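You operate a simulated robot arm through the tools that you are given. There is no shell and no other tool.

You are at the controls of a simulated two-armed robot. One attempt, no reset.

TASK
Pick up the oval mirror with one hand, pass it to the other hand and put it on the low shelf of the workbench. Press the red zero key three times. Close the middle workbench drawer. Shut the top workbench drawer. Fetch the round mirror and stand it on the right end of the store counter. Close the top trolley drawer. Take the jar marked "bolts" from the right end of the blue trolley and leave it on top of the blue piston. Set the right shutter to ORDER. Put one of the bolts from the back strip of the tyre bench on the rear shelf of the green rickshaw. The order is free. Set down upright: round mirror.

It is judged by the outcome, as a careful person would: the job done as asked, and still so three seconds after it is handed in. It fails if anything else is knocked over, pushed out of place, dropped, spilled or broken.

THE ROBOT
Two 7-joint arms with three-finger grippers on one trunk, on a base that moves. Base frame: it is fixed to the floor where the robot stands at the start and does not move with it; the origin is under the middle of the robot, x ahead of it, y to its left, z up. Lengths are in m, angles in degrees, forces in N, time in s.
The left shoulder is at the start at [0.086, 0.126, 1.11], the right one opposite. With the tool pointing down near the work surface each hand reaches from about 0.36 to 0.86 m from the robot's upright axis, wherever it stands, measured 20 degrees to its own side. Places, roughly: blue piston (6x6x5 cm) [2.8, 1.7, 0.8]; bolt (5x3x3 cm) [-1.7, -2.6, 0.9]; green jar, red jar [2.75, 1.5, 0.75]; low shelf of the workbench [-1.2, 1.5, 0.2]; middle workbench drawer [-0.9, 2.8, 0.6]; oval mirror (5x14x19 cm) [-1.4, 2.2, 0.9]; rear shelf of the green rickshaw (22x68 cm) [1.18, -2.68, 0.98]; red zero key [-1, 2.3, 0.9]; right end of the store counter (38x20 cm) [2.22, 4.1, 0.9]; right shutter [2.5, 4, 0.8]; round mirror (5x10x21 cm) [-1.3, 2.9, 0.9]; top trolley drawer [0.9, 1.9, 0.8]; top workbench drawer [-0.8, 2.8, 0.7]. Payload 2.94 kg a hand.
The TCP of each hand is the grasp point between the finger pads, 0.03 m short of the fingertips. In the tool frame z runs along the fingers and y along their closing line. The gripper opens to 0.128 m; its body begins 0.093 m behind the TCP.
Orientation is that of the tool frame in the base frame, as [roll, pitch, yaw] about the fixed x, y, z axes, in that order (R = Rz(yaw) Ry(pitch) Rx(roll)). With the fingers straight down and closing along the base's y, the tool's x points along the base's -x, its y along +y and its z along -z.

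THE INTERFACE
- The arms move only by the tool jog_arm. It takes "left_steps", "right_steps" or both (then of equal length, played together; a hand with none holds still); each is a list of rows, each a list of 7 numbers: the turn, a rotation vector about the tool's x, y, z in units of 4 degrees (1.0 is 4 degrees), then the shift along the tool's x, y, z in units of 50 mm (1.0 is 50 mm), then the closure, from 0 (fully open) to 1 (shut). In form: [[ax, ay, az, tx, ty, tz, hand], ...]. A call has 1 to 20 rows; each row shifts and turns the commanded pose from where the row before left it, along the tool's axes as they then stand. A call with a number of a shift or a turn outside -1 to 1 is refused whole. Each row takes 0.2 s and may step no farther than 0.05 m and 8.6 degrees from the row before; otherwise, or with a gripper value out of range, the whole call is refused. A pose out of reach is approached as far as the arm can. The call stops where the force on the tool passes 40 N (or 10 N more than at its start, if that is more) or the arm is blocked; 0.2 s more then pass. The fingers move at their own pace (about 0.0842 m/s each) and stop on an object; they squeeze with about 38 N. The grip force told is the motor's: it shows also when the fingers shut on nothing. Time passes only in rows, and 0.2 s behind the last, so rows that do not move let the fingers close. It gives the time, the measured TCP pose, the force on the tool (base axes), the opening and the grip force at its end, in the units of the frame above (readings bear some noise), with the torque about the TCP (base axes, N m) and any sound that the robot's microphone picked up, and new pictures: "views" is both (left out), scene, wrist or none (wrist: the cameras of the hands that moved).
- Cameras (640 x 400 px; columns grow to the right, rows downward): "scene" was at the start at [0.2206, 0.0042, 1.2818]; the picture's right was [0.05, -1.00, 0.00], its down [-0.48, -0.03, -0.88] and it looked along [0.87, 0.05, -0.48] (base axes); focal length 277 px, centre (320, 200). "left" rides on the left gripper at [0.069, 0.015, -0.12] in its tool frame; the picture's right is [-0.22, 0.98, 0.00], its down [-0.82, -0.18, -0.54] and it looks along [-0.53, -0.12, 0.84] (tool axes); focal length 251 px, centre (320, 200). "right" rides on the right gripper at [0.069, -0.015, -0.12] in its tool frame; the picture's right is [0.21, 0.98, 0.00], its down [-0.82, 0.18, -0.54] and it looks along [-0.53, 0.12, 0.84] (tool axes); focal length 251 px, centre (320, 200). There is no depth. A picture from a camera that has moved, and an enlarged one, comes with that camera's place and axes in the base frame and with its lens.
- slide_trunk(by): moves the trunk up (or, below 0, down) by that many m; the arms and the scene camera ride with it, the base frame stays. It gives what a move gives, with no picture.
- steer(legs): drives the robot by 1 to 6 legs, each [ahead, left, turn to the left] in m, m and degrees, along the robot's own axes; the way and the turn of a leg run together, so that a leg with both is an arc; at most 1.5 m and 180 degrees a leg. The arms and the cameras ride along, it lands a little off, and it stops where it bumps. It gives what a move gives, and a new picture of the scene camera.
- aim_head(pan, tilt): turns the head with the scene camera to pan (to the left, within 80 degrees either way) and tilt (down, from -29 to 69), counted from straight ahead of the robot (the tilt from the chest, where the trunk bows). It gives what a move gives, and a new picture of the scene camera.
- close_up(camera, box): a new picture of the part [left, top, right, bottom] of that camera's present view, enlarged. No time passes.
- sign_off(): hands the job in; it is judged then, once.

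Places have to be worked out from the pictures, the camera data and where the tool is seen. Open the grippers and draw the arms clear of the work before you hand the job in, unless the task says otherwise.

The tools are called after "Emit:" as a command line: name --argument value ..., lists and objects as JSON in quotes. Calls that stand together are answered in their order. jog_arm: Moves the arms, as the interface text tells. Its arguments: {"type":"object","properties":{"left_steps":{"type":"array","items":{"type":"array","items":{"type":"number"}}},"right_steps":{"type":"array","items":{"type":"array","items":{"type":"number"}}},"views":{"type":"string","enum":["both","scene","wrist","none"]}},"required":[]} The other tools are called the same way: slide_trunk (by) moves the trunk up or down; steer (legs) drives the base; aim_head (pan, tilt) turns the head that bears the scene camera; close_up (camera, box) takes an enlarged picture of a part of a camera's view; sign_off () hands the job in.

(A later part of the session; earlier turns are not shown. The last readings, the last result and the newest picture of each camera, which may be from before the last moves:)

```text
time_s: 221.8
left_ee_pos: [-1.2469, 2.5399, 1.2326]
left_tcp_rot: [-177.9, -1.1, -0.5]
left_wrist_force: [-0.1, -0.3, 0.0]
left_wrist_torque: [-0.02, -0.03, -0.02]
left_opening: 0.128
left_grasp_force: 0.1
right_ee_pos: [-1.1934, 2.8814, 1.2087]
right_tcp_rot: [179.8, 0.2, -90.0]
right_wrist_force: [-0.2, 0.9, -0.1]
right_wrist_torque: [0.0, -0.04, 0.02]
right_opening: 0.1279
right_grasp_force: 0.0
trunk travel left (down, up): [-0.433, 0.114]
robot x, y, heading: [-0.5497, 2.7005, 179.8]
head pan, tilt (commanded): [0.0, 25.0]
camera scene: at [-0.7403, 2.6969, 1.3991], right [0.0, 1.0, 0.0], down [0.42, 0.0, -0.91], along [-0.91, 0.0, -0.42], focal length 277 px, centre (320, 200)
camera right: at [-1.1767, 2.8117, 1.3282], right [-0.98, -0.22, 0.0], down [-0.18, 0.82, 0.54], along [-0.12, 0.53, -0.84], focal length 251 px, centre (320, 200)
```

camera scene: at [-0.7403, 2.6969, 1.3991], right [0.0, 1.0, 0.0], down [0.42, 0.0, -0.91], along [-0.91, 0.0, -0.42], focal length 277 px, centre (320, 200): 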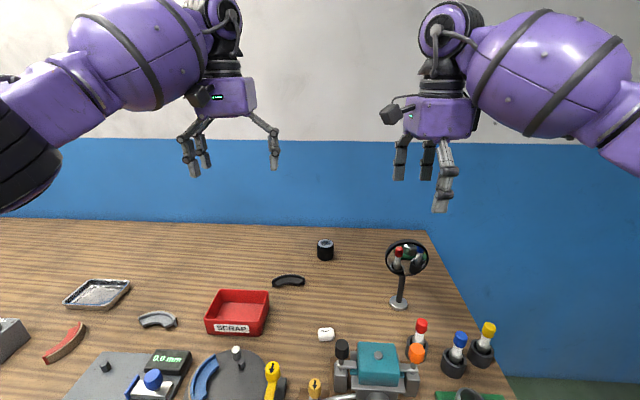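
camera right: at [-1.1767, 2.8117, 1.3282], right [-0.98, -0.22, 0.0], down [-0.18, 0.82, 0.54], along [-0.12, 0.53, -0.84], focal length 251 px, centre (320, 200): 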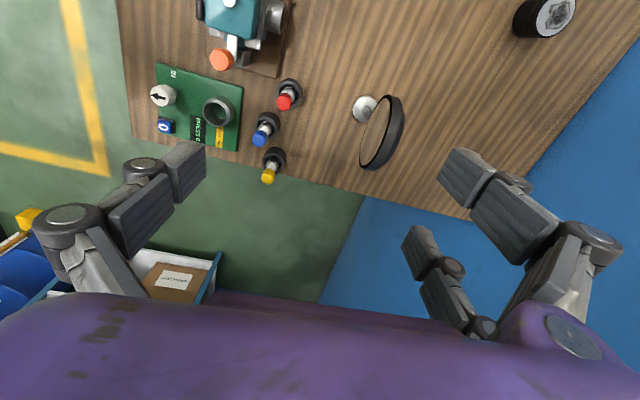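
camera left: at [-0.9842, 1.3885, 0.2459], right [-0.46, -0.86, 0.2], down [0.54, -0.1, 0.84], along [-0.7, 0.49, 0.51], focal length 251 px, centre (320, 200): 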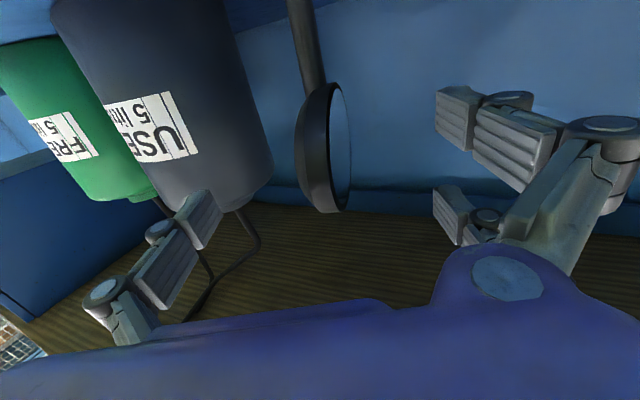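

Wrist view: the disc lies in the y–z plane at x≈-1.28, centred y≈2.90 — perfectly aligned with yaw -90°. Move over it and descend to z≈1.01.

Emit:
jog_arm --right_steps '[[0, 0, 0, -0.19, 0.87, 0, 0], [0, 0, 0, -0.19, 0.87, 0, 0], [0, 0, 0, 0, 0, 0.6, 0], [0, 0, 0, 0, 0, 0.6, 0]]' --views "wrist"

```text
time_s: 222.8
left_ee_pos: [-1.2454, 2.5398, 1.2321]
left_tcp_rot: [-177.9, -1.0, -0.4]
left_wrist_force: [1.1, 0.1, 0.3]
left_wrist_torque: [0.0, -0.01, -0.01]
left_opening: 0.1282
left_grasp_force: 0.1
right_ee_pos: [-1.2792, 2.9025, 1.1467]
right_tcp_rot: [179.8, 0.2, -89.9]
right_wrist_force: [0.2, -0.8, 0.6]
right_wrist_torque: [0.02, 0.02, 0.02]
right_opening: 0.1278
right_grasp_force: 0.0
trunk travel left (down, up): [-0.433, 0.114]
robot x, y, heading: [-0.5497, 2.6959, -180.1]
head pan, tilt (commanded): [0.0, 25.0]
camera right: at [-1.2653, 2.8314, 1.2678], right [-0.98, -0.22, 0.0], down [-0.18, 0.82, 0.54], along [-0.12, 0.53, -0.84], focal length 251 px, centre (320, 200)
```

right: 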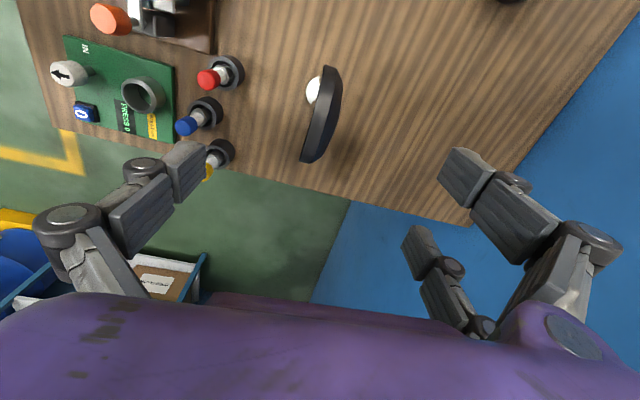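

Aligned (centre (-1.281, 2.902)). Descend to z≈1.01.

Emit:
jog_arm --right_steps '[[0, 0, 0, 0, 0.03, 0.7, 0], [0, 0, 0, 0, 0, 0.7, 0], [0, 0, 0, 0, 0, 0.7, 0], [0, 0, 0, 0, 0, 0.6, 0]]' --views "both"

```text
time_s: 223.8
left_ee_pos: [-1.2465, 2.5397, 1.2328]
left_tcp_rot: [-177.9, -1.0, -0.4]
left_wrist_force: [-0.4, -0.2, 0.1]
left_wrist_torque: [-0.01, -0.02, 0.03]
left_opening: 0.128
left_grasp_force: 0.1
right_ee_pos: [-1.2813, 2.901, 1.0112]
right_tcp_rot: [179.9, 0.2, -89.8]
right_wrist_force: [-0.9, -0.1, -0.1]
right_wrist_torque: [0.0, -0.01, 0.01]
right_opening: 0.1279
right_grasp_force: 0.1
trunk travel left (down, up): [-0.433, 0.114]
robot x, y, heading: [-0.5487, 2.7002, -179.6]
head pan, tilt (commanded): [0.0, 25.0]
camera scene: at [-0.7397, 2.6969, 1.3992], right [0.0, 1.0, 0.0], down [0.42, 0.0, -0.91], along [-0.91, 0.0, -0.42], focal length 277 px, centre (320, 200)
camera right: at [-1.2657, 2.8306, 1.132], right [-0.98, -0.22, 0.0], down [-0.18, 0.82, 0.54], along [-0.12, 0.53, -0.84], focal length 251 px, centre (320, 200)
```

scene: 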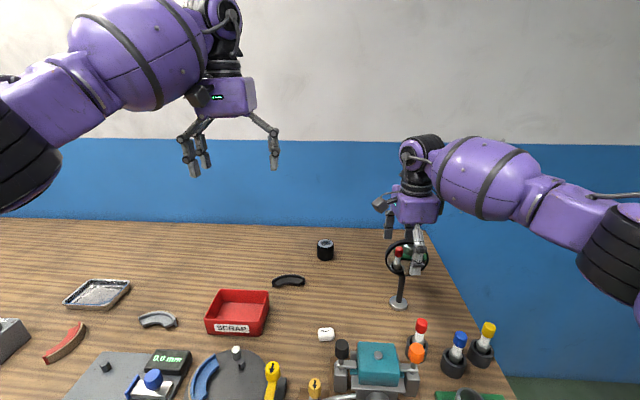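
right: 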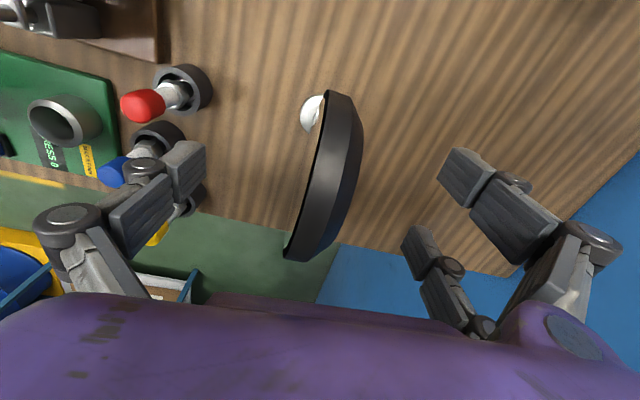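

Head is centred between fingers. Close the grip.

Emit:
jog_arm --right_steps '[[0, 0, 0, 0, 0, 0, 0.5], [0, 0, 0, 0, 0, 0, 0.75], [0, 0, 0, 0, 0, 0, 1], [0, 0, 0, 0, 0, 0, 1], [0, 0, 0, 0, 0, 0, 1], [0, 0, 0, 0, 0, 0, 1]]' --views "wrist"

```text
time_s: 225.2
left_ee_pos: [-1.2452, 2.5393, 1.2338]
left_tcp_rot: [-177.8, -1.0, -0.3]
left_wrist_force: [-0.2, -0.1, -0.7]
left_wrist_torque: [-0.01, -0.02, 0.01]
left_opening: 0.1277
left_grasp_force: 0.1
right_ee_pos: [-1.2807, 2.9008, 1.0119]
right_tcp_rot: [179.7, 0.2, -89.9]
right_wrist_force: [-1.8, 0.1, 1.5]
right_wrist_torque: [0.05, 0.22, 0.02]
right_opening: 0.0277
right_grasp_force: 37.8
trunk travel left (down, up): [-0.433, 0.114]
robot x, y, heading: [-0.5478, 2.6958, -180.1]
head pan, tilt (commanded): [0.0, 25.0]
camera right: at [-1.2653, 2.8303, 1.1331], right [-0.98, -0.22, 0.0], down [-0.18, 0.82, 0.54], along [-0.12, 0.53, -0.84], focal length 251 px, centre (320, 200)
```

right: 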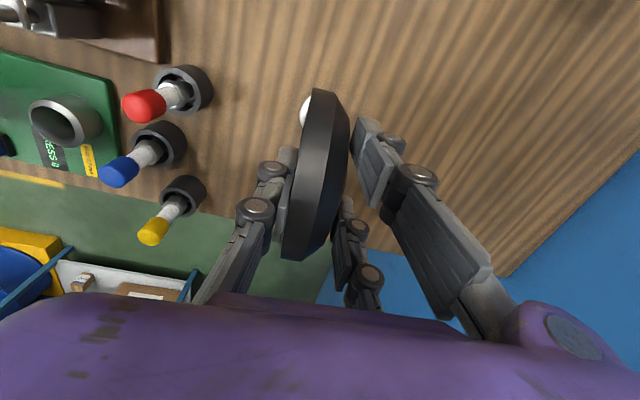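

Gripped (38 N). Base bottom is 0.167 m below the TCP. Lift.

Emit:
jog_arm --right_steps '[[0, 0, 0, 0, 0, -0.2, 1], [0, 0, 0, 0, 0, -0.5, 1], [0, 0, 0, 0, 0, -0.8, 1], [0, 0, 0, 0, 0, -0.9, 1], [0, 0, 0, 0, 0, -0.9, 1], [0, 0, 0, 0, 0, -0.7, 1]]' --views "both"

```text
time_s: 226.6
left_ee_pos: [-1.2457, 2.5388, 1.2331]
left_tcp_rot: [-177.9, -0.9, -0.3]
left_wrist_force: [0.0, 0.3, -0.3]
left_wrist_torque: [-0.02, 0.01, -0.03]
left_opening: 0.1281
left_grasp_force: 0.0
right_ee_pos: [-1.2803, 2.8979, 1.2118]
right_tcp_rot: [179.7, 0.1, -89.9]
right_wrist_force: [-0.2, -0.2, -3.0]
right_wrist_torque: [-0.03, 0.01, 0.01]
right_opening: 0.0277
right_grasp_force: 38.8
trunk travel left (down, up): [-0.433, 0.114]
robot x, y, heading: [-0.5529, 2.6973, -179.8]
head pan, tilt (commanded): [0.0, 25.0]
camera scene: at [-0.7387, 2.696, 1.3994], right [0.0, 1.0, 0.0], down [0.42, 0.0, -0.91], along [-0.91, 0.0, -0.42], focal length 277 px, centre (320, 200)
camera right: at [-1.2639, 2.8281, 1.3337], right [-0.98, -0.22, 0.0], down [-0.18, 0.82, 0.54], along [-0.12, 0.53, -0.84], focal length 251 px, centre (320, 200)
```

scene: 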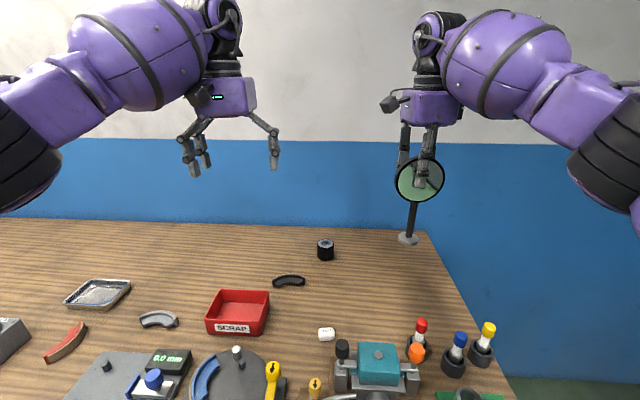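
right: 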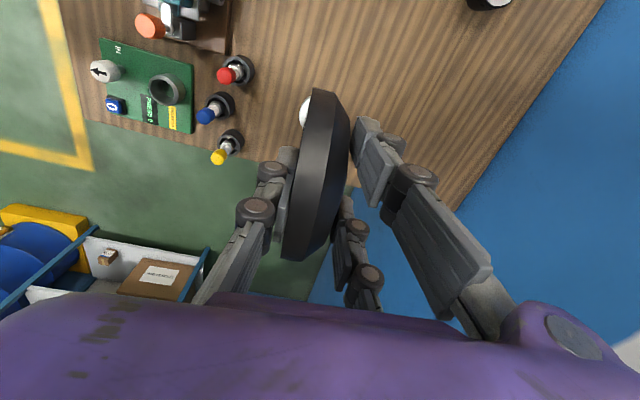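

Mirror lifted. Back away from the bench 0.75 m (base bottom at ≈1.045 clears the bottles), then turn right to face the store counter (+y).

Emit:
steer --legs '[[-0.75, 0, 0], [0, 0, -90]]'

Emit:
aim_head --pan -20 --tilt 15

```text
time_s: 234.5
left_ee_pos: [0.0677, 3.3924, 1.2329]
left_tcp_rot: [-177.9, -1.0, -91.6]
left_wrist_force: [1.1, -0.7, 0.5]
left_wrist_torque: [0.0, 0.01, 0.04]
left_opening: 0.1278
left_grasp_force: 0.0
right_ee_pos: [0.4278, 3.4199, 1.2113]
right_tcp_rot: [179.8, 0.2, 179.1]
right_wrist_force: [0.2, 0.8, -2.1]
right_wrist_torque: [-0.04, 0.02, 0.01]
right_opening: 0.0273
right_grasp_force: 38.1
trunk travel left (down, up): [-0.433, 0.114]
robot x, y, heading: [0.2123, 2.6892, 89.0]
head pan, tilt (commanded): [0.0, 25.0]
camera scene: at [0.216, 2.8817, 1.3993], right [1.0, -0.02, 0.0], down [-0.01, -0.42, -0.91], along [0.02, 0.91, -0.42], focal length 277 px, centre (320, 200)
```

scene: 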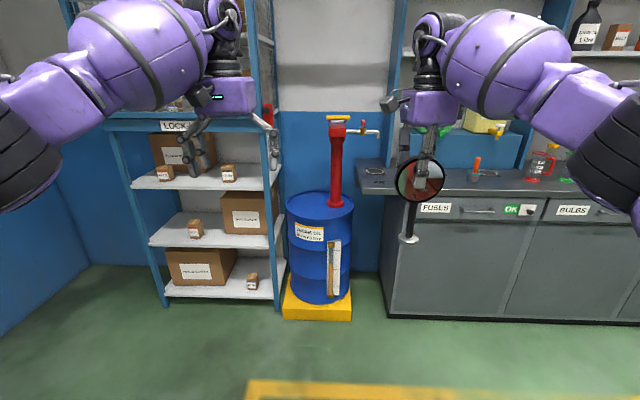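

```text
time_s: 235.3
left_ee_pos: [0.068, 3.3923, 1.2326]
left_tcp_rot: [-177.9, -1.0, -91.5]
left_wrist_force: [-0.4, 0.0, 0.2]
left_wrist_torque: [-0.02, 0.02, -0.04]
left_opening: 0.1278
left_grasp_force: 0.2
right_ee_pos: [0.4277, 3.4196, 1.2122]
right_tcp_rot: [179.7, 0.1, 179.0]
right_wrist_force: [-1.0, 0.4, -2.3]
right_wrist_torque: [0.04, -0.01, 0.02]
right_opening: 0.0273
right_grasp_force: 38.4
trunk travel left (down, up): [-0.433, 0.114]
robot x, y, heading: [0.2094, 2.6908, 88.9]
head pan, tilt (commanded): [-20.0, 15.0]
camera scene: at [0.2477, 2.8768, 1.4155], right [0.93, -0.36, 0.0], down [-0.09, -0.24, -0.97], along [0.35, 0.9, -0.26], focal length 277 px, centre (320, 200)
```

scene: 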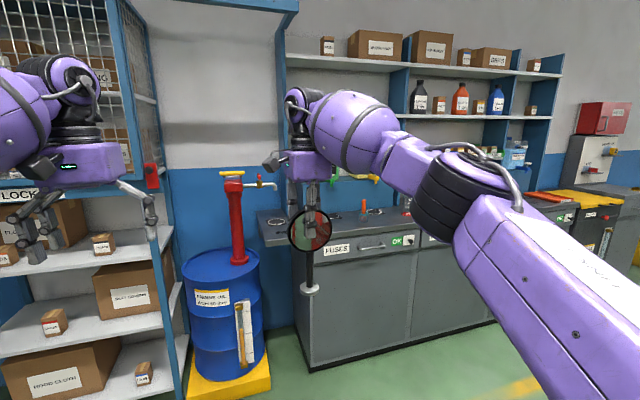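

I see the counter along +y with shutters (FUSES [OK], BULBS...). I'll move forward slightly and strafe right along it.

Emit:
steer --legs '[[0.2, 0, 1], [0, -1.4, 0]]'

Emit:
aim_head --pan 0 --tilt 25

```text
time_s: 249.1
left_ee_pos: [1.474, 3.5803, 1.2344]
left_tcp_rot: [-178.0, -1.0, -90.9]
left_wrist_force: [0.7, -0.3, -0.1]
left_wrist_torque: [-0.01, -0.03, 0.02]
left_opening: 0.1283
left_grasp_force: 0.0
right_ee_pos: [1.834, 3.6111, 1.2117]
right_tcp_rot: [179.8, 0.2, 179.6]
right_wrist_force: [0.6, 0.5, -2.4]
right_wrist_torque: [0.01, 0.03, -0.02]
right_opening: 0.0274
right_grasp_force: 37.9
trunk travel left (down, up): [-0.433, 0.114]
robot x, y, heading: [1.6261, 2.8841, 89.5]
head pan, tilt (commanded): [-20.0, 15.0]
camera scene: at [1.6584, 3.067, 1.4155], right [0.94, -0.35, 0.0], down [-0.09, -0.24, -0.97], along [0.34, 0.9, -0.26], focal length 277 px, centre (320, 200)
```

scene: 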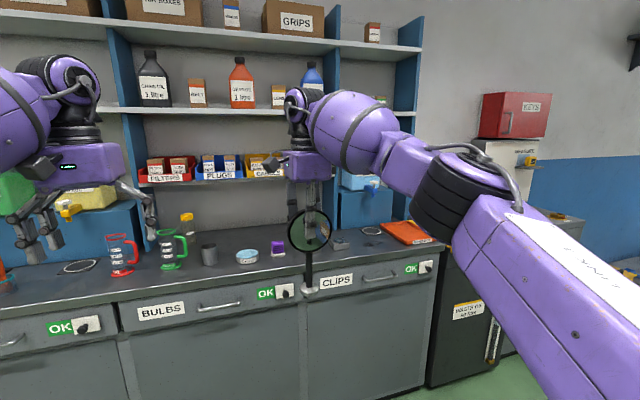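

```text
time_s: 249.9
left_ee_pos: [1.4741, 3.5805, 1.2328]
left_tcp_rot: [-178.0, -0.9, -91.0]
left_wrist_force: [-0.9, 0.1, 0.1]
left_wrist_torque: [-0.03, 0.0, 0.02]
left_opening: 0.1284
left_grasp_force: 0.0
right_ee_pos: [1.8329, 3.6109, 1.2119]
right_tcp_rot: [179.8, 0.2, 179.6]
right_wrist_force: [-0.1, 1.0, -2.3]
right_wrist_torque: [0.01, -0.03, -0.01]
right_opening: 0.0274
right_grasp_force: 37.7
trunk travel left (down, up): [-0.433, 0.114]
robot x, y, heading: [1.6237, 2.8803, 89.6]
head pan, tilt (commanded): [0.0, 25.0]
camera scene: at [1.6266, 3.0716, 1.3993], right [1.0, -0.01, 0.0], down [0.0, -0.42, -0.91], along [0.01, 0.91, -0.42], focal length 277 px, centre (320, 200)
```

scene: 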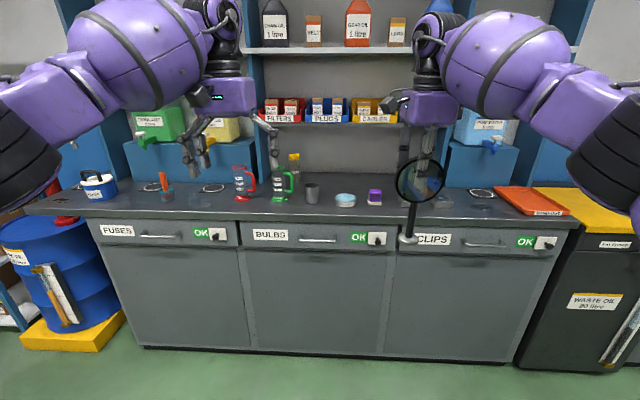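

Three drawers with OK shutters; the right one is on CLIPS. Let me zoom in on the right end of the counter and the right shutter.

Emit:
close_up --camera "scene" --box '[400, 160, 600, 280]'

Emit:
close_up --camera "scene" --box '[500, 220, 580, 270]'

```text
3.20 times, centred on (500, 220) of scene
camera zoom: at [1.6266, 3.0716, 1.3993], right [1.0, -0.01, 0.0], down [0.0, -0.42, -0.91], along [0.01, 0.91, -0.42], focal length 887 px, centre (-256, 136)
```

zoom: 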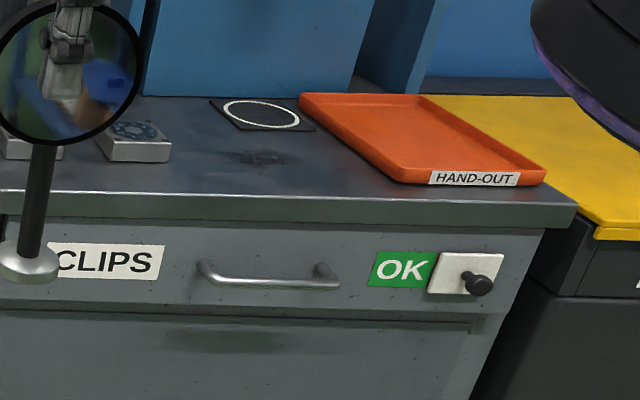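

```text
8.00 times, centred on (540, 245) of scene
camera zoom: at [1.6266, 3.0716, 1.3993], right [1.0, -0.01, 0.0], down [0.0, -0.42, -0.91], along [0.01, 0.91, -0.42], focal length 2216 px, centre (-1440, -160)
```

zoom: 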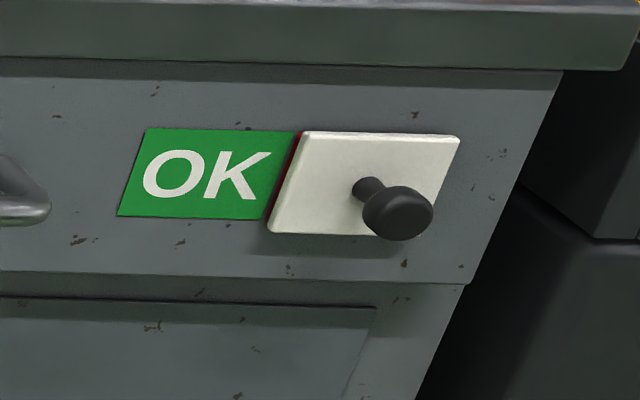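

The shutter is a white sliding plate with a knob (slide left over OK to expose ORDER). For the mirror I choose (2.30, 4.09) on the clear counter area between the metal box and the HAND-OUT tray. First retract the left hand a bit for clearance.

Emit:
jog_arm --left_steps '[[0, 0, 0, 0.8, 0, 0, 0], [0, 0, 0, 0.8, 0, 0, 0], [0, 0, 0, 0.8, 0, 0, 0], [0, 0, 0, 0.8, 0, 0, 0], [0, 0, 0, 0.8, 0, 0, 0]]' --views "none"

Emit:
steer --legs '[[0, -0.47, 0.4], [0.3, 0, 0]]'

Emit:
aim_head --pan -10 --tilt 30

```text
time_s: 251.1
left_ee_pos: [1.4703, 3.3797, 1.2347]
left_tcp_rot: [-177.9, -0.9, -90.9]
left_wrist_force: [0.5, -0.1, 0.5]
left_wrist_torque: [0.03, -0.01, -0.01]
left_opening: 0.1278
left_grasp_force: 0.0
right_ee_pos: [1.8337, 3.61, 1.2123]
right_tcp_rot: [179.6, 0.2, 179.6]
right_wrist_force: [0.0, -0.4, -2.1]
right_wrist_torque: [0.02, 0.0, 0.0]
right_opening: 0.0275
right_grasp_force: 38.1
trunk travel left (down, up): [-0.433, 0.114]
robot x, y, heading: [1.6224, 2.8844, 89.4]
head pan, tilt (commanded): [0.0, 25.0]
```

```text
time_s: 257.5
left_ee_pos: [1.9441, 3.68, 1.2359]
left_tcp_rot: [-178.0, -0.9, -90.1]
left_wrist_force: [0.2, 0.3, -0.1]
left_wrist_torque: [0.02, -0.01, -0.01]
left_opening: 0.1278
left_grasp_force: 0.1
right_ee_pos: [2.3014, 3.9154, 1.2129]
right_tcp_rot: [179.7, 0.2, -179.6]
right_wrist_force: [0.6, -0.4, -2.0]
right_wrist_torque: [0.03, -0.01, -0.01]
right_opening: 0.0278
right_grasp_force: 38.0
trunk travel left (down, up): [-0.433, 0.114]
robot x, y, heading: [2.102, 3.1828, 90.2]
head pan, tilt (commanded): [0.0, 25.0]
camera scene: at [2.1027, 3.3728, 1.3994], right [1.0, 0.01, 0.0], down [0.0, -0.42, -0.91], along [0.0, 0.91, -0.42], focal length 277 px, centre (320, 200)
```

scene: 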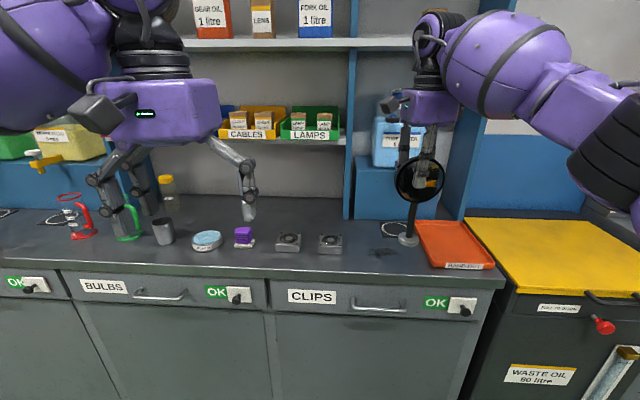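

```text
time_s: 258.2
left_ee_pos: [1.9428, 3.6805, 1.2359]
left_tcp_rot: [-177.8, -1.0, -90.2]
left_wrist_force: [-0.1, 0.4, -1.3]
left_wrist_torque: [0.0, 0.01, 0.02]
left_opening: 0.1279
left_grasp_force: 0.0
right_ee_pos: [2.3013, 3.9161, 1.2121]
right_tcp_rot: [179.8, 0.3, -179.5]
right_wrist_force: [-0.4, -0.4, -2.9]
right_wrist_torque: [0.04, 0.01, -0.01]
right_opening: 0.0275
right_grasp_force: 38.1
trunk travel left (down, up): [-0.433, 0.114]
robot x, y, heading: [2.1065, 3.1835, 90.5]
head pan, tilt (commanded): [-10.0, 30.0]
camera scene: at [2.1184, 3.371, 1.3912], right [0.99, -0.17, 0.0], down [-0.08, -0.49, -0.87], along [0.15, 0.85, -0.5], focal length 277 px, centre (320, 200)
```

scene: 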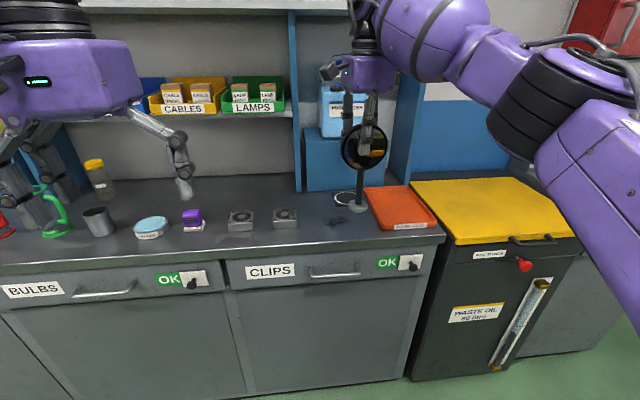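

Free spot confirmed at (2.30, 4.088). Drive forward 0.17 m so the mirror hovers above it.

Emit:
steer --legs '[[0.17, 0, -0.3]]'

Emit:
jog_arm --right_steps '[[0, 0, 0, 0, 0, 0.5, 1], [0, 0, 0, 0, 0, 0.5, 1], [0, 0, 0, 0, 0, 0.5, 1], [0, 0, 0, 0, 0, 0.4, 1], [0, 0, 0, 0, 0, 0.3, 1], [0, 0, 0, 0, 0, 0.2, 1]]' --views "both"

```text
time_s: 259.7
left_ee_pos: [1.9439, 3.8519, 1.2358]
left_tcp_rot: [-177.9, -0.9, -90.5]
left_wrist_force: [-0.9, 0.7, 0.1]
left_wrist_torque: [0.0, -0.02, -0.01]
left_opening: 0.1279
left_grasp_force: 0.0
right_ee_pos: [2.3039, 4.0864, 1.2135]
right_tcp_rot: [179.7, 0.3, -179.9]
right_wrist_force: [0.0, -0.8, -3.0]
right_wrist_torque: [-0.01, -0.01, -0.02]
right_opening: 0.0276
right_grasp_force: 38.1
trunk travel left (down, up): [-0.433, 0.114]
robot x, y, heading: [2.1028, 3.3574, 90.2]
head pan, tilt (commanded): [-10.0, 30.0]
camera scene: at [2.1188, 3.5414, 1.3915], right [0.98, -0.17, 0.0], down [-0.09, -0.49, -0.87], along [0.15, 0.85, -0.5], focal length 277 px, centre (320, 200)
```

scene: 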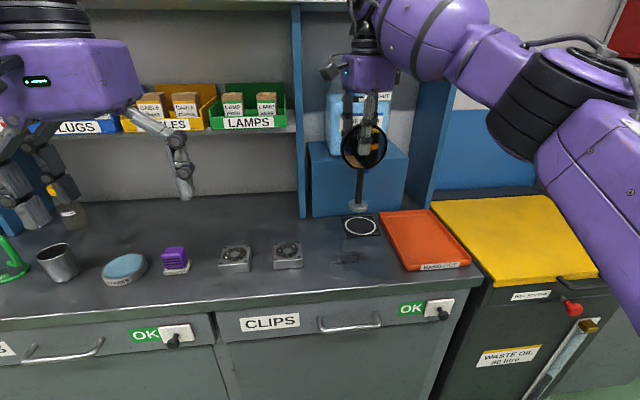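

```text
time_s: 261.1
left_ee_pos: [1.9443, 3.8535, 1.2354]
left_tcp_rot: [-177.9, -0.8, -90.3]
left_wrist_force: [0.1, -0.8, -0.4]
left_wrist_torque: [-0.01, -0.03, -0.01]
left_opening: 0.1279
left_grasp_force: 0.0
right_ee_pos: [2.3035, 4.0868, 1.0909]
right_tcp_rot: [179.8, 0.2, -179.9]
right_wrist_force: [-1.3, 0.1, -1.8]
right_wrist_torque: [0.0, 0.0, -0.02]
right_opening: 0.0276
right_grasp_force: 38.0
trunk travel left (down, up): [-0.433, 0.114]
robot x, y, heading: [2.1051, 3.3564, 89.7]
head pan, tilt (commanded): [-10.0, 30.0]
camera scene: at [2.119, 3.5425, 1.3913], right [0.98, -0.17, 0.0], down [-0.09, -0.49, -0.87], along [0.15, 0.85, -0.5], focal length 277 px, centre (320, 200)
camera right: at [2.2347, 4.0713, 1.213], right [-0.22, 0.98, 0.0], down [0.82, 0.18, 0.54], along [0.53, 0.12, -0.84], focal length 251 px, centre (320, 200)
```

scene: 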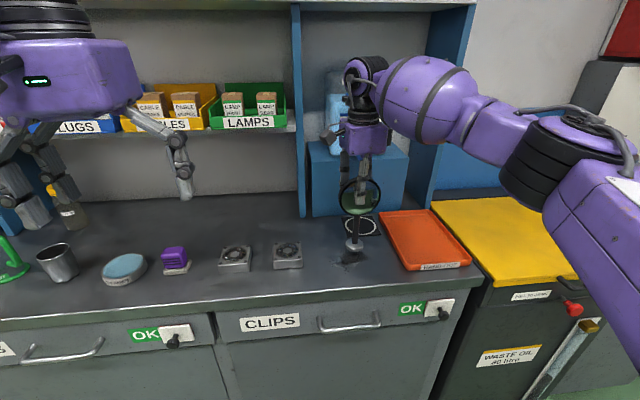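
right: 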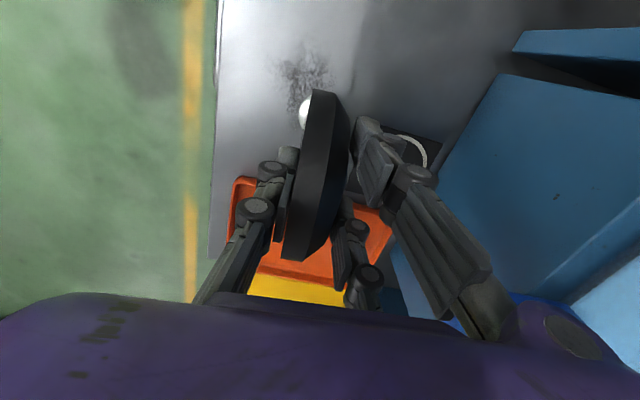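

Base is ~3 cm above the counter. Lower in 5 mm steps watching for contact.

Emit:
jog_arm --right_steps '[[0, 0, 0, 0, 0, 0.1, 1], [0, 0, 0, 0, 0, 0.1, 1], [0, 0, 0, 0, 0, 0, 1]]' --views "none"

Emit:
jog_arm --right_steps '[[0, 0, 0, 0, 0, 0.1, 1], [0, 0, 0, 0, 0, 0, 1]]' --views "none"

Emit:
jog_arm --right_steps '[[0, 0, 0, 0, 0, 0.08, 1], [0, 0, 0, 0, 0, 0, 1]]' --views "none"

```text
time_s: 261.9
left_ee_pos: [1.9449, 3.853, 1.2354]
left_tcp_rot: [-177.9, -0.9, -90.4]
left_wrist_force: [-0.1, 0.4, -0.2]
left_wrist_torque: [-0.02, 0.01, 0.01]
left_opening: 0.1278
left_grasp_force: 0.1
right_ee_pos: [2.3042, 4.0879, 1.0822]
right_tcp_rot: [179.7, 0.2, -179.8]
right_wrist_force: [-0.7, 0.0, -2.2]
right_wrist_torque: [-0.06, 0.02, 0.0]
right_opening: 0.0277
right_grasp_force: 37.8
trunk travel left (down, up): [-0.433, 0.114]
robot x, y, heading: [2.1042, 3.3548, 89.8]
head pan, tilt (commanded): [-10.0, 30.0]
```

```text
time_s: 262.5
left_ee_pos: [1.9446, 3.8529, 1.2353]
left_tcp_rot: [-177.9, -0.9, -90.3]
left_wrist_force: [0.0, 0.1, -0.7]
left_wrist_torque: [-0.02, -0.01, -0.02]
left_opening: 0.128
left_grasp_force: 0.1
right_ee_pos: [2.3051, 4.0878, 1.076]
right_tcp_rot: [179.8, 0.1, -179.8]
right_wrist_force: [0.0, -0.2, -2.3]
right_wrist_torque: [-0.01, -0.01, 0.03]
right_opening: 0.0277
right_grasp_force: 37.3
trunk travel left (down, up): [-0.433, 0.114]
robot x, y, heading: [2.103, 3.3518, 90.0]
head pan, tilt (commanded): [-10.0, 30.0]
```

```text
time_s: 263.1
left_ee_pos: [1.9451, 3.8535, 1.2352]
left_tcp_rot: [-177.9, -0.9, -90.4]
left_wrist_force: [0.6, 0.1, -0.4]
left_wrist_torque: [-0.02, 0.01, 0.03]
left_opening: 0.128
left_grasp_force: 0.2
right_ee_pos: [2.3045, 4.0886, 1.0738]
right_tcp_rot: [179.8, 0.3, -179.8]
right_wrist_force: [-0.3, -1.5, -3.2]
right_wrist_torque: [0.01, 0.0, 0.0]
right_opening: 0.0277
right_grasp_force: 37.4
trunk travel left (down, up): [-0.433, 0.114]
robot x, y, heading: [2.1005, 3.3547, 90.0]
head pan, tilt (commanded): [-10.0, 30.0]
```

Emit:
jog_arm --right_steps '[[0, 0, 0, 0, 0, 0.08, 1], [0, 0, 0, 0, 0, 0, 1]]' --views "none"

Emit:
jog_arm --right_steps '[[0, 0, 0, 0, 0, 0.08, 1], [0, 0, 0, 0, 0, 0, 1]]' --views "none"

Emit:
close_up --camera "scene" --box '[290, 160, 430, 290]'

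```text
time_s: 263.7
left_ee_pos: [1.9453, 3.8518, 1.237]
left_tcp_rot: [-177.9, -0.8, -90.3]
left_wrist_force: [0.0, -0.3, 0.9]
left_wrist_torque: [0.04, -0.02, 0.05]
left_opening: 0.1279
left_grasp_force: 0.1
right_ee_pos: [2.3036, 4.0878, 1.0717]
right_tcp_rot: [179.6, 0.1, -179.8]
right_wrist_force: [1.4, 1.3, 10.3]
right_wrist_torque: [-0.04, -0.24, 0.07]
right_opening: 0.0276
right_grasp_force: 37.8
trunk travel left (down, up): [-0.433, 0.114]
robot x, y, heading: [2.1028, 3.3572, 89.9]
head pan, tilt (commanded): [-10.0, 30.0]
```

```text
time_s: 264.3
left_ee_pos: [1.9442, 3.8507, 1.2361]
left_tcp_rot: [-177.8, -0.8, -90.2]
left_wrist_force: [0.2, -0.1, 0.7]
left_wrist_torque: [0.02, -0.01, 0.04]
left_opening: 0.128
left_grasp_force: 0.0
right_ee_pos: [2.3039, 4.0872, 1.0712]
right_tcp_rot: [179.4, -0.1, -179.8]
right_wrist_force: [0.5, 5.2, 30.0]
right_wrist_torque: [0.18, -0.03, 0.0]
right_opening: 0.0279
right_grasp_force: 37.8
trunk travel left (down, up): [-0.433, 0.114]
robot x, y, heading: [2.1043, 3.3553, 90.0]
head pan, tilt (commanded): [-10.0, 30.0]
```

```text
3.08 times, centred on (360, 225) of scene
camera zoom: at [2.1179, 3.5397, 1.3919], right [0.98, -0.17, 0.0], down [-0.09, -0.49, -0.87], along [0.15, 0.85, -0.5], focal length 852 px, centre (197, 123)
```

zoom: 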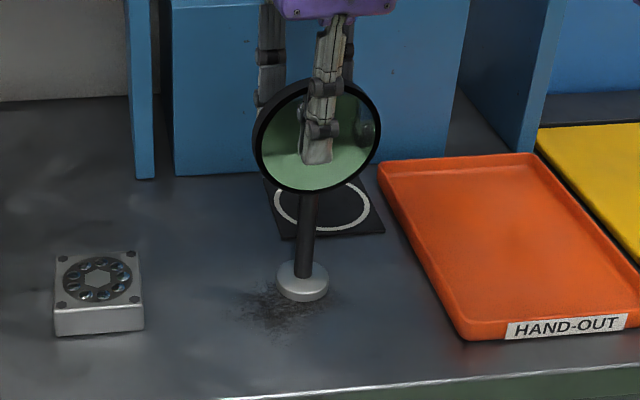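

Contact (30 N). Ease up ~6 mm to relieve the load.

Emit:
jog_arm --right_steps '[[0, 0, 0, 0, 0, -0.1, 1], [0, 0, 0, 0, 0, 0, 1]]' --views "none"

```text
time_s: 264.9
left_ee_pos: [1.9434, 3.853, 1.2349]
left_tcp_rot: [-177.8, -0.9, -90.2]
left_wrist_force: [0.1, 0.6, 0.8]
left_wrist_torque: [0.02, -0.01, -0.01]
left_opening: 0.1281
left_grasp_force: 0.2
right_ee_pos: [2.3046, 4.0858, 1.0691]
right_tcp_rot: [179.9, 0.1, -179.8]
right_wrist_force: [-2.5, 1.6, 7.4]
right_wrist_torque: [0.15, 0.59, -0.03]
right_opening: 0.0274
right_grasp_force: 37.9
trunk travel left (down, up): [-0.433, 0.114]
robot x, y, heading: [2.1044, 3.3531, 89.9]
head pan, tilt (commanded): [-10.0, 30.0]
```

Emit:
jog_arm --right_steps '[[0, 0, 0, 0, 0, -0.04, 1], [0, 0, 0, 0, 0, 0, 1]]' --views "none"

```text
time_s: 265.5
left_ee_pos: [1.9445, 3.8525, 1.235]
left_tcp_rot: [-178.0, -1.0, -90.4]
left_wrist_force: [0.2, -0.1, 0.3]
left_wrist_torque: [-0.01, 0.01, -0.02]
left_opening: 0.1278
left_grasp_force: 0.1
right_ee_pos: [2.3048, 4.0873, 1.0717]
right_tcp_rot: [-180.0, 0.3, -179.9]
right_wrist_force: [-0.2, -0.8, -2.9]
right_wrist_torque: [0.0, 0.05, -0.02]
right_opening: 0.0276
right_grasp_force: 38.1
trunk travel left (down, up): [-0.433, 0.114]
robot x, y, heading: [2.1051, 3.356, 90.0]
head pan, tilt (commanded): [-10.0, 30.0]
```

Just barely off the surface; lower ~1 mm then open gradually.

Emit:
jog_arm --right_steps '[[0, 0, 0, 0, 0, 0.025, 1], [0, 0, 0, 0, 0, 0, 1]]' --views "none"

```text
time_s: 266.1
left_ee_pos: [1.9451, 3.8534, 1.2353]
left_tcp_rot: [-177.9, -0.9, -90.4]
left_wrist_force: [-0.2, 0.1, 0.7]
left_wrist_torque: [0.0, 0.03, -0.03]
left_opening: 0.1282
left_grasp_force: 0.1
right_ee_pos: [2.3049, 4.0875, 1.0713]
right_tcp_rot: [179.8, 0.2, -179.8]
right_wrist_force: [0.0, -0.6, -2.6]
right_wrist_torque: [-0.01, -0.02, 0.0]
right_opening: 0.0279
right_grasp_force: 38.1
trunk travel left (down, up): [-0.433, 0.114]
robot x, y, heading: [2.1045, 3.3528, 90.0]
head pan, tilt (commanded): [-10.0, 30.0]
```

Emit:
jog_arm --right_steps '[[0, 0, 0, 0, 0, 0.025, 1], [0, 0, 0, 0, 0, 0, 1]]' --views "none"

```text
time_s: 266.7
left_ee_pos: [1.9443, 3.8533, 1.2349]
left_tcp_rot: [-177.9, -0.9, -90.4]
left_wrist_force: [-0.2, -0.8, 0.5]
left_wrist_torque: [-0.02, 0.0, -0.01]
left_opening: 0.128
left_grasp_force: 0.0
right_ee_pos: [2.3046, 4.0891, 1.0705]
right_tcp_rot: [179.7, 0.1, -179.8]
right_wrist_force: [0.6, 0.6, -3.1]
right_wrist_torque: [0.01, -0.02, 0.02]
right_opening: 0.0277
right_grasp_force: 37.8
trunk travel left (down, up): [-0.433, 0.114]
robot x, y, heading: [2.1029, 3.3552, 89.9]
head pan, tilt (commanded): [-10.0, 30.0]
```

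Emit:
jog_arm --right_steps '[[0, 0, 0, 0, 0, 0.025, 1], [0, 0, 0, 0, 0, 0, 1]]' --views "none"

```text
time_s: 267.3
left_ee_pos: [1.9446, 3.8536, 1.2348]
left_tcp_rot: [-178.0, -0.9, -90.4]
left_wrist_force: [0.2, 0.2, -0.6]
left_wrist_torque: [-0.01, 0.0, -0.01]
left_opening: 0.128
left_grasp_force: 0.2
right_ee_pos: [2.305, 4.0881, 1.0693]
right_tcp_rot: [179.6, 0.1, -179.8]
right_wrist_force: [0.8, 1.6, 2.8]
right_wrist_torque: [0.13, -0.06, 0.01]
right_opening: 0.0275
right_grasp_force: 38.3
trunk travel left (down, up): [-0.433, 0.114]
robot x, y, heading: [2.1034, 3.3536, 89.7]
head pan, tilt (commanded): [-10.0, 30.0]
```

Light contact (+2.8 N). Open gradually.

Emit:
jog_arm --right_steps '[[0, 0, 0, 0, 0, 0, 0.77], [0, 0, 0, 0, 0, 0, 0.74], [0, 0, 0, 0, 0, 0, 0.68], [0, 0, 0, 0, 0, 0, 0.5], [0, 0, 0, 0, 0, 0, 0.2], [0, 0, 0, 0, 0, 0, 0]]' --views "both"

Emit:
close_up --camera "scene" --box '[290, 160, 430, 290]'

```text
time_s: 268.7
left_ee_pos: [1.9437, 3.8531, 1.2354]
left_tcp_rot: [-177.9, -0.9, -90.4]
left_wrist_force: [0.2, -0.5, -0.2]
left_wrist_torque: [-0.03, 0.0, 0.0]
left_opening: 0.1283
left_grasp_force: 0.1
right_ee_pos: [2.3061, 4.0874, 1.0682]
right_tcp_rot: [179.7, 0.1, -179.7]
right_wrist_force: [-0.5, 0.0, -0.5]
right_wrist_torque: [-0.02, 0.0, -0.01]
right_opening: 0.1274
right_grasp_force: 0.0
trunk travel left (down, up): [-0.433, 0.114]
robot x, y, heading: [2.1036, 3.3525, 89.8]
head pan, tilt (commanded): [-10.0, 30.0]
camera scene: at [2.1188, 3.5421, 1.3913], right [0.98, -0.17, 0.0], down [-0.09, -0.49, -0.87], along [0.15, 0.85, -0.5], focal length 277 px, centre (320, 200)
camera right: at [2.2357, 4.071, 1.19], right [-0.22, 0.98, 0.0], down [0.82, 0.18, 0.54], along [0.53, 0.12, -0.84], focal length 251 px, centre (320, 200)
```

scene: 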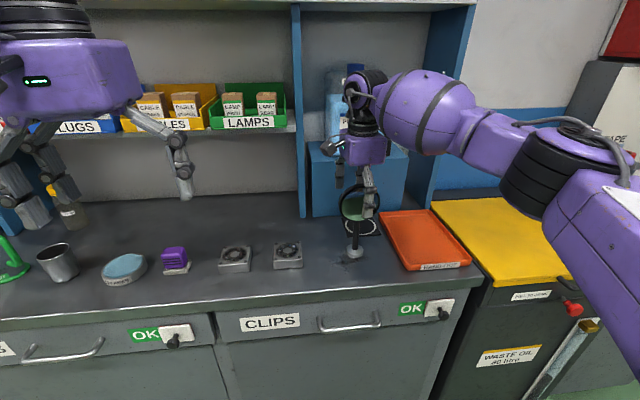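
right: 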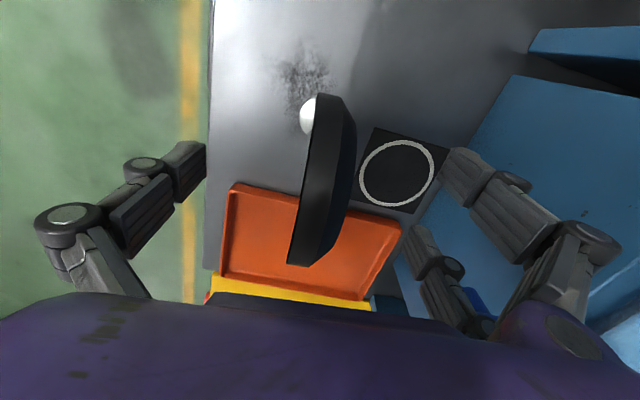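

```text
3.08 times, centred on (360, 225) of scene
camera zoom: at [2.1188, 3.5421, 1.3913], right [0.98, -0.17, 0.0], down [-0.09, -0.49, -0.87], along [0.15, 0.85, -0.5], focal length 852 px, centre (197, 123)
```

zoom: 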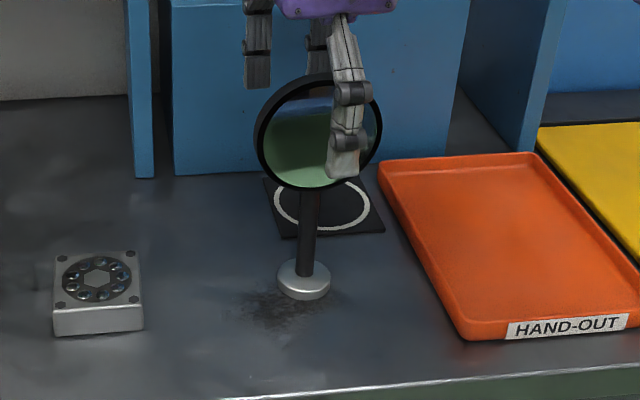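

The round mirror stands upright. Raise the right hand straight up.

Emit:
jog_arm --right_steps '[[0, 0, 0, 0, 0, -0.4, 0], [0, 0, 0, 0, 0, -0.8, 0], [0, 0, 0, 0, 0, -0.9, 0], [0, 0, 0, 0, 0, -0.9, 0]]' --views "scene"

```text
time_s: 269.7
left_ee_pos: [1.9441, 3.8527, 1.2355]
left_tcp_rot: [-177.8, -0.8, -90.3]
left_wrist_force: [-0.8, -0.3, 0.3]
left_wrist_torque: [0.02, -0.03, -0.01]
left_opening: 0.1281
left_grasp_force: 0.1
right_ee_pos: [2.3024, 4.0875, 1.2198]
right_tcp_rot: [179.7, 0.2, -179.8]
right_wrist_force: [-0.6, 0.3, 0.5]
right_wrist_torque: [0.0, -0.02, -0.02]
right_opening: 0.1279
right_grasp_force: 0.2
trunk travel left (down, up): [-0.433, 0.114]
robot x, y, heading: [2.1029, 3.3571, 90.0]
head pan, tilt (commanded): [-10.0, 30.0]
camera scene: at [2.1179, 3.5412, 1.3915], right [0.98, -0.17, 0.0], down [-0.09, -0.49, -0.87], along [0.15, 0.85, -0.5], focal length 277 px, centre (320, 200)
```

scene: 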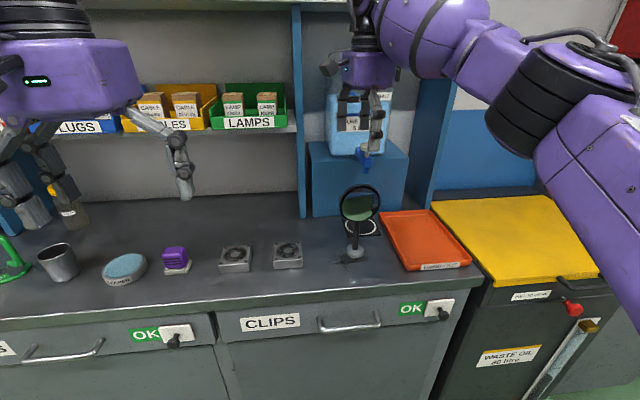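

Round mirror done. For the right shutter I'll use the left hand (pointing forward-right horizontally). First retract the right hand away from the counter and yaw it back to neutral.

Emit:
jog_arm --right_steps '[[0, 0, 0, 0, -0.8, 0, 0], [0, 0, 0, 0, -0.8, 0, 0], [0, 0, 0, 0, -0.8, 0, 0], [0, 0, 0, 0, -0.8, 0, 0], [0, 0, 0, 0, -0.8, 0, 0], [0, 0, -1, 0, 0, 0, 0], [0, 0, -1, 0, 0, 0, 0], [0, 0, -1, 0, 0, 0, 0], [0, 0, -1, 0, 0, 0, 0], [0, 0, -1, 0, 0, 0, 0], [0, 0, -1, 0, 0, 0, 0], [0, 0, -1, 0, 0, 0, 0], [0, 0, -1, 0, 0, 0, 0], [0, 0, -1, 0, 0, 0, 0], [0, 0, -1, 0, 0, 0, 0], [0, 0, -1, 0, 0, 0, 0], [0, 0, -1, 0, 0, 0, 0], [0, 0, -1, 0, 0, 0, 0], [0, 0, -1, 0, 0, 0, 0], [0, 0, -1, 0, 0, 0, 0]]' --views "none"

Emit:
jog_arm --right_steps '[[0, 0, -1, 0, 0, 0, 0], [0, 0, -1, 0, 0, 0, 0], [0, 0, -1, 0, 0, 0, 0], [0, 0, -1, 0, 0, 0, 0], [0, 0, -1, 0, 0, 0, 0], [0, 0, -1, 0, 0, 0, 0], [0, 0, -1, 0, 0, 0, 0], [0, 0, -0.4, 0, 0, 0, 0]]' --views "scene"

```text
time_s: 273.9
left_ee_pos: [1.9444, 3.8527, 1.2358]
left_tcp_rot: [-177.9, -1.0, -90.5]
left_wrist_force: [0.7, -0.1, -0.4]
left_wrist_torque: [-0.03, 0.0, 0.03]
left_opening: 0.1281
left_grasp_force: 0.1
right_ee_pos: [2.3057, 3.8874, 1.2189]
right_tcp_rot: [179.9, 0.3, -119.8]
right_wrist_force: [-0.8, -0.4, -0.1]
right_wrist_torque: [-0.02, -0.01, 0.0]
right_opening: 0.1282
right_grasp_force: 0.0
trunk travel left (down, up): [-0.433, 0.114]
robot x, y, heading: [2.1015, 3.3578, 89.9]
head pan, tilt (commanded): [-10.0, 30.0]
```

```text
time_s: 275.7
left_ee_pos: [1.9438, 3.8533, 1.2362]
left_tcp_rot: [-177.9, -0.9, -90.3]
left_wrist_force: [0.1, -0.3, 0.2]
left_wrist_torque: [0.01, -0.01, 0.0]
left_opening: 0.128
left_grasp_force: 0.1
right_ee_pos: [2.3059, 3.8875, 1.2182]
right_tcp_rot: [-179.8, 0.3, -90.2]
right_wrist_force: [-0.3, 0.7, -0.2]
right_wrist_torque: [0.01, -0.01, 0.02]
right_opening: 0.1281
right_grasp_force: 0.1
trunk travel left (down, up): [-0.433, 0.114]
robot x, y, heading: [2.1049, 3.3525, 90.1]
head pan, tilt (commanded): [-10.0, 30.0]
camera scene: at [2.1188, 3.5421, 1.3913], right [0.98, -0.17, 0.0], down [-0.09, -0.49, -0.87], along [0.15, 0.85, -0.5], focal length 277 px, centre (320, 200)
```

scene: 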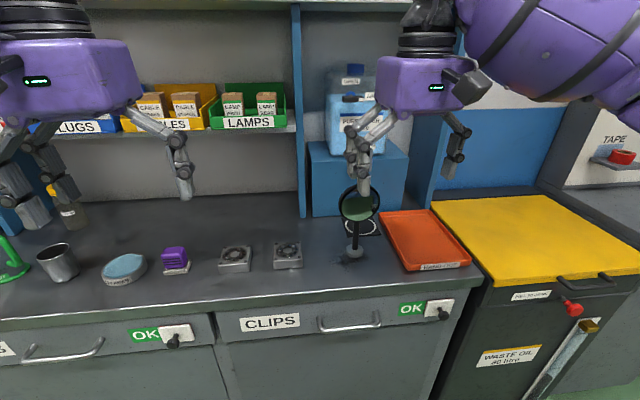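

Back off and shift right so the left hand can be reoriented in free space.

Emit:
steer --legs '[[-0.35, 0, 0], [0, -0.52, 0]]'

Emit:
jog_arm --left_steps '[[0, 0, 1, 0, 0, 0.8, 0], [0, 0, 1, 0, 0, 0.8, 0], [0, 0, 1, 0, 0, 0.8, 0], [0, 0, 1, 0, 0, 0.8, 0], [0, 0, 1, 0, 0, 0.8, 0], [0, 0, 1, 0, 0, 0.8, 0], [0, 0, 0.6, 0, 0, 0.8, 0], [0, -1, 0, -0.28, 0, 0, 0], [0, -1, 0, -0.28, 0, 0, 0], [0, -1, 0, -0.28, 0, 0, 0], [0, -1, 0, -0.28, 0, 0, 0], [0, -1, 0, -0.28, 0, 0, 0], [0, -1, 0, -0.28, 0, 0, 0], [0, -1, 0, -0.28, 0, 0, 0], [0, -1, 0, -0.28, 0, 0, 0], [0, -1, 0, -0.28, 0, 0, 0], [0, -1, 0, -0.28, 0, 0, 0], [0, -1, 0, -0.28, 0, 0, 0]]' --views "scene"

```text
time_s: 282.7
left_ee_pos: [2.4669, 3.4993, 1.2359]
left_tcp_rot: [-178.0, -1.0, -90.2]
left_wrist_force: [-0.2, -0.3, 0.5]
left_wrist_torque: [0.03, 0.01, 0.02]
left_opening: 0.128
left_grasp_force: 0.1
right_ee_pos: [2.8285, 3.535, 1.2198]
right_tcp_rot: [-179.9, 0.2, -90.0]
right_wrist_force: [0.3, 0.3, -0.6]
right_wrist_torque: [0.01, 0.03, -0.03]
right_opening: 0.1281
right_grasp_force: 0.1
trunk travel left (down, up): [-0.433, 0.114]
robot x, y, heading: [2.6241, 3.0021, 90.7]
head pan, tilt (commanded): [-10.0, 30.0]
camera scene: at [2.6431, 3.1888, 1.3913], right [0.99, -0.17, 0.0], down [-0.08, -0.49, -0.87], along [0.15, 0.85, -0.5], focal length 277 px, centre (320, 200)
```

scene: 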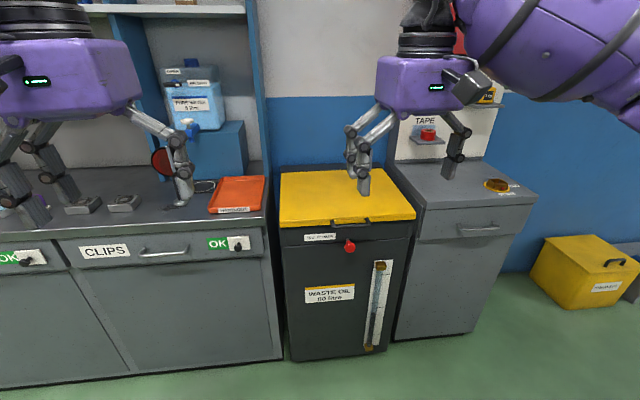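

```text
time_s: 286.5
left_ee_pos: [2.5384, 3.6206, 1.0078]
left_tcp_rot: [-176.7, 44.3, -114.3]
left_wrist_force: [0.2, 0.6, 0.0]
left_wrist_torque: [0.03, 0.02, 0.0]
left_opening: 0.128
left_grasp_force: 0.1
right_ee_pos: [2.8279, 3.5349, 1.2178]
right_tcp_rot: [-179.9, 0.3, -89.9]
right_wrist_force: [0.9, -0.3, 0.0]
right_wrist_torque: [0.0, 0.02, 0.0]
right_opening: 0.128
right_grasp_force: 0.2
trunk travel left (down, up): [-0.433, 0.114]
robot x, y, heading: [2.6297, 3.0032, 90.1]
head pan, tilt (commanded): [-10.0, 30.0]
camera scene: at [2.6432, 3.1888, 1.3913], right [0.99, -0.17, 0.0], down [-0.08, -0.49, -0.87], along [0.15, 0.85, -0.5], focal length 277 px, centre (320, 200)
```

scene: 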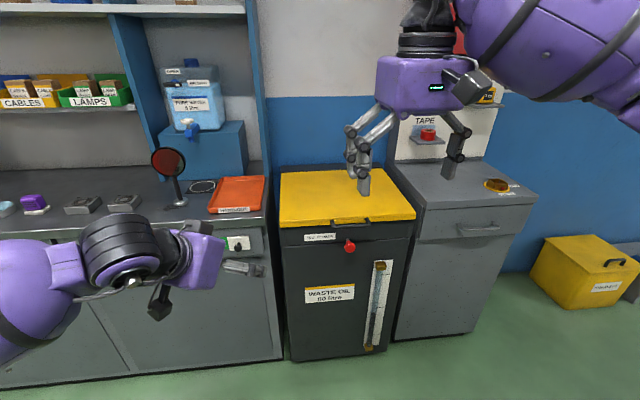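

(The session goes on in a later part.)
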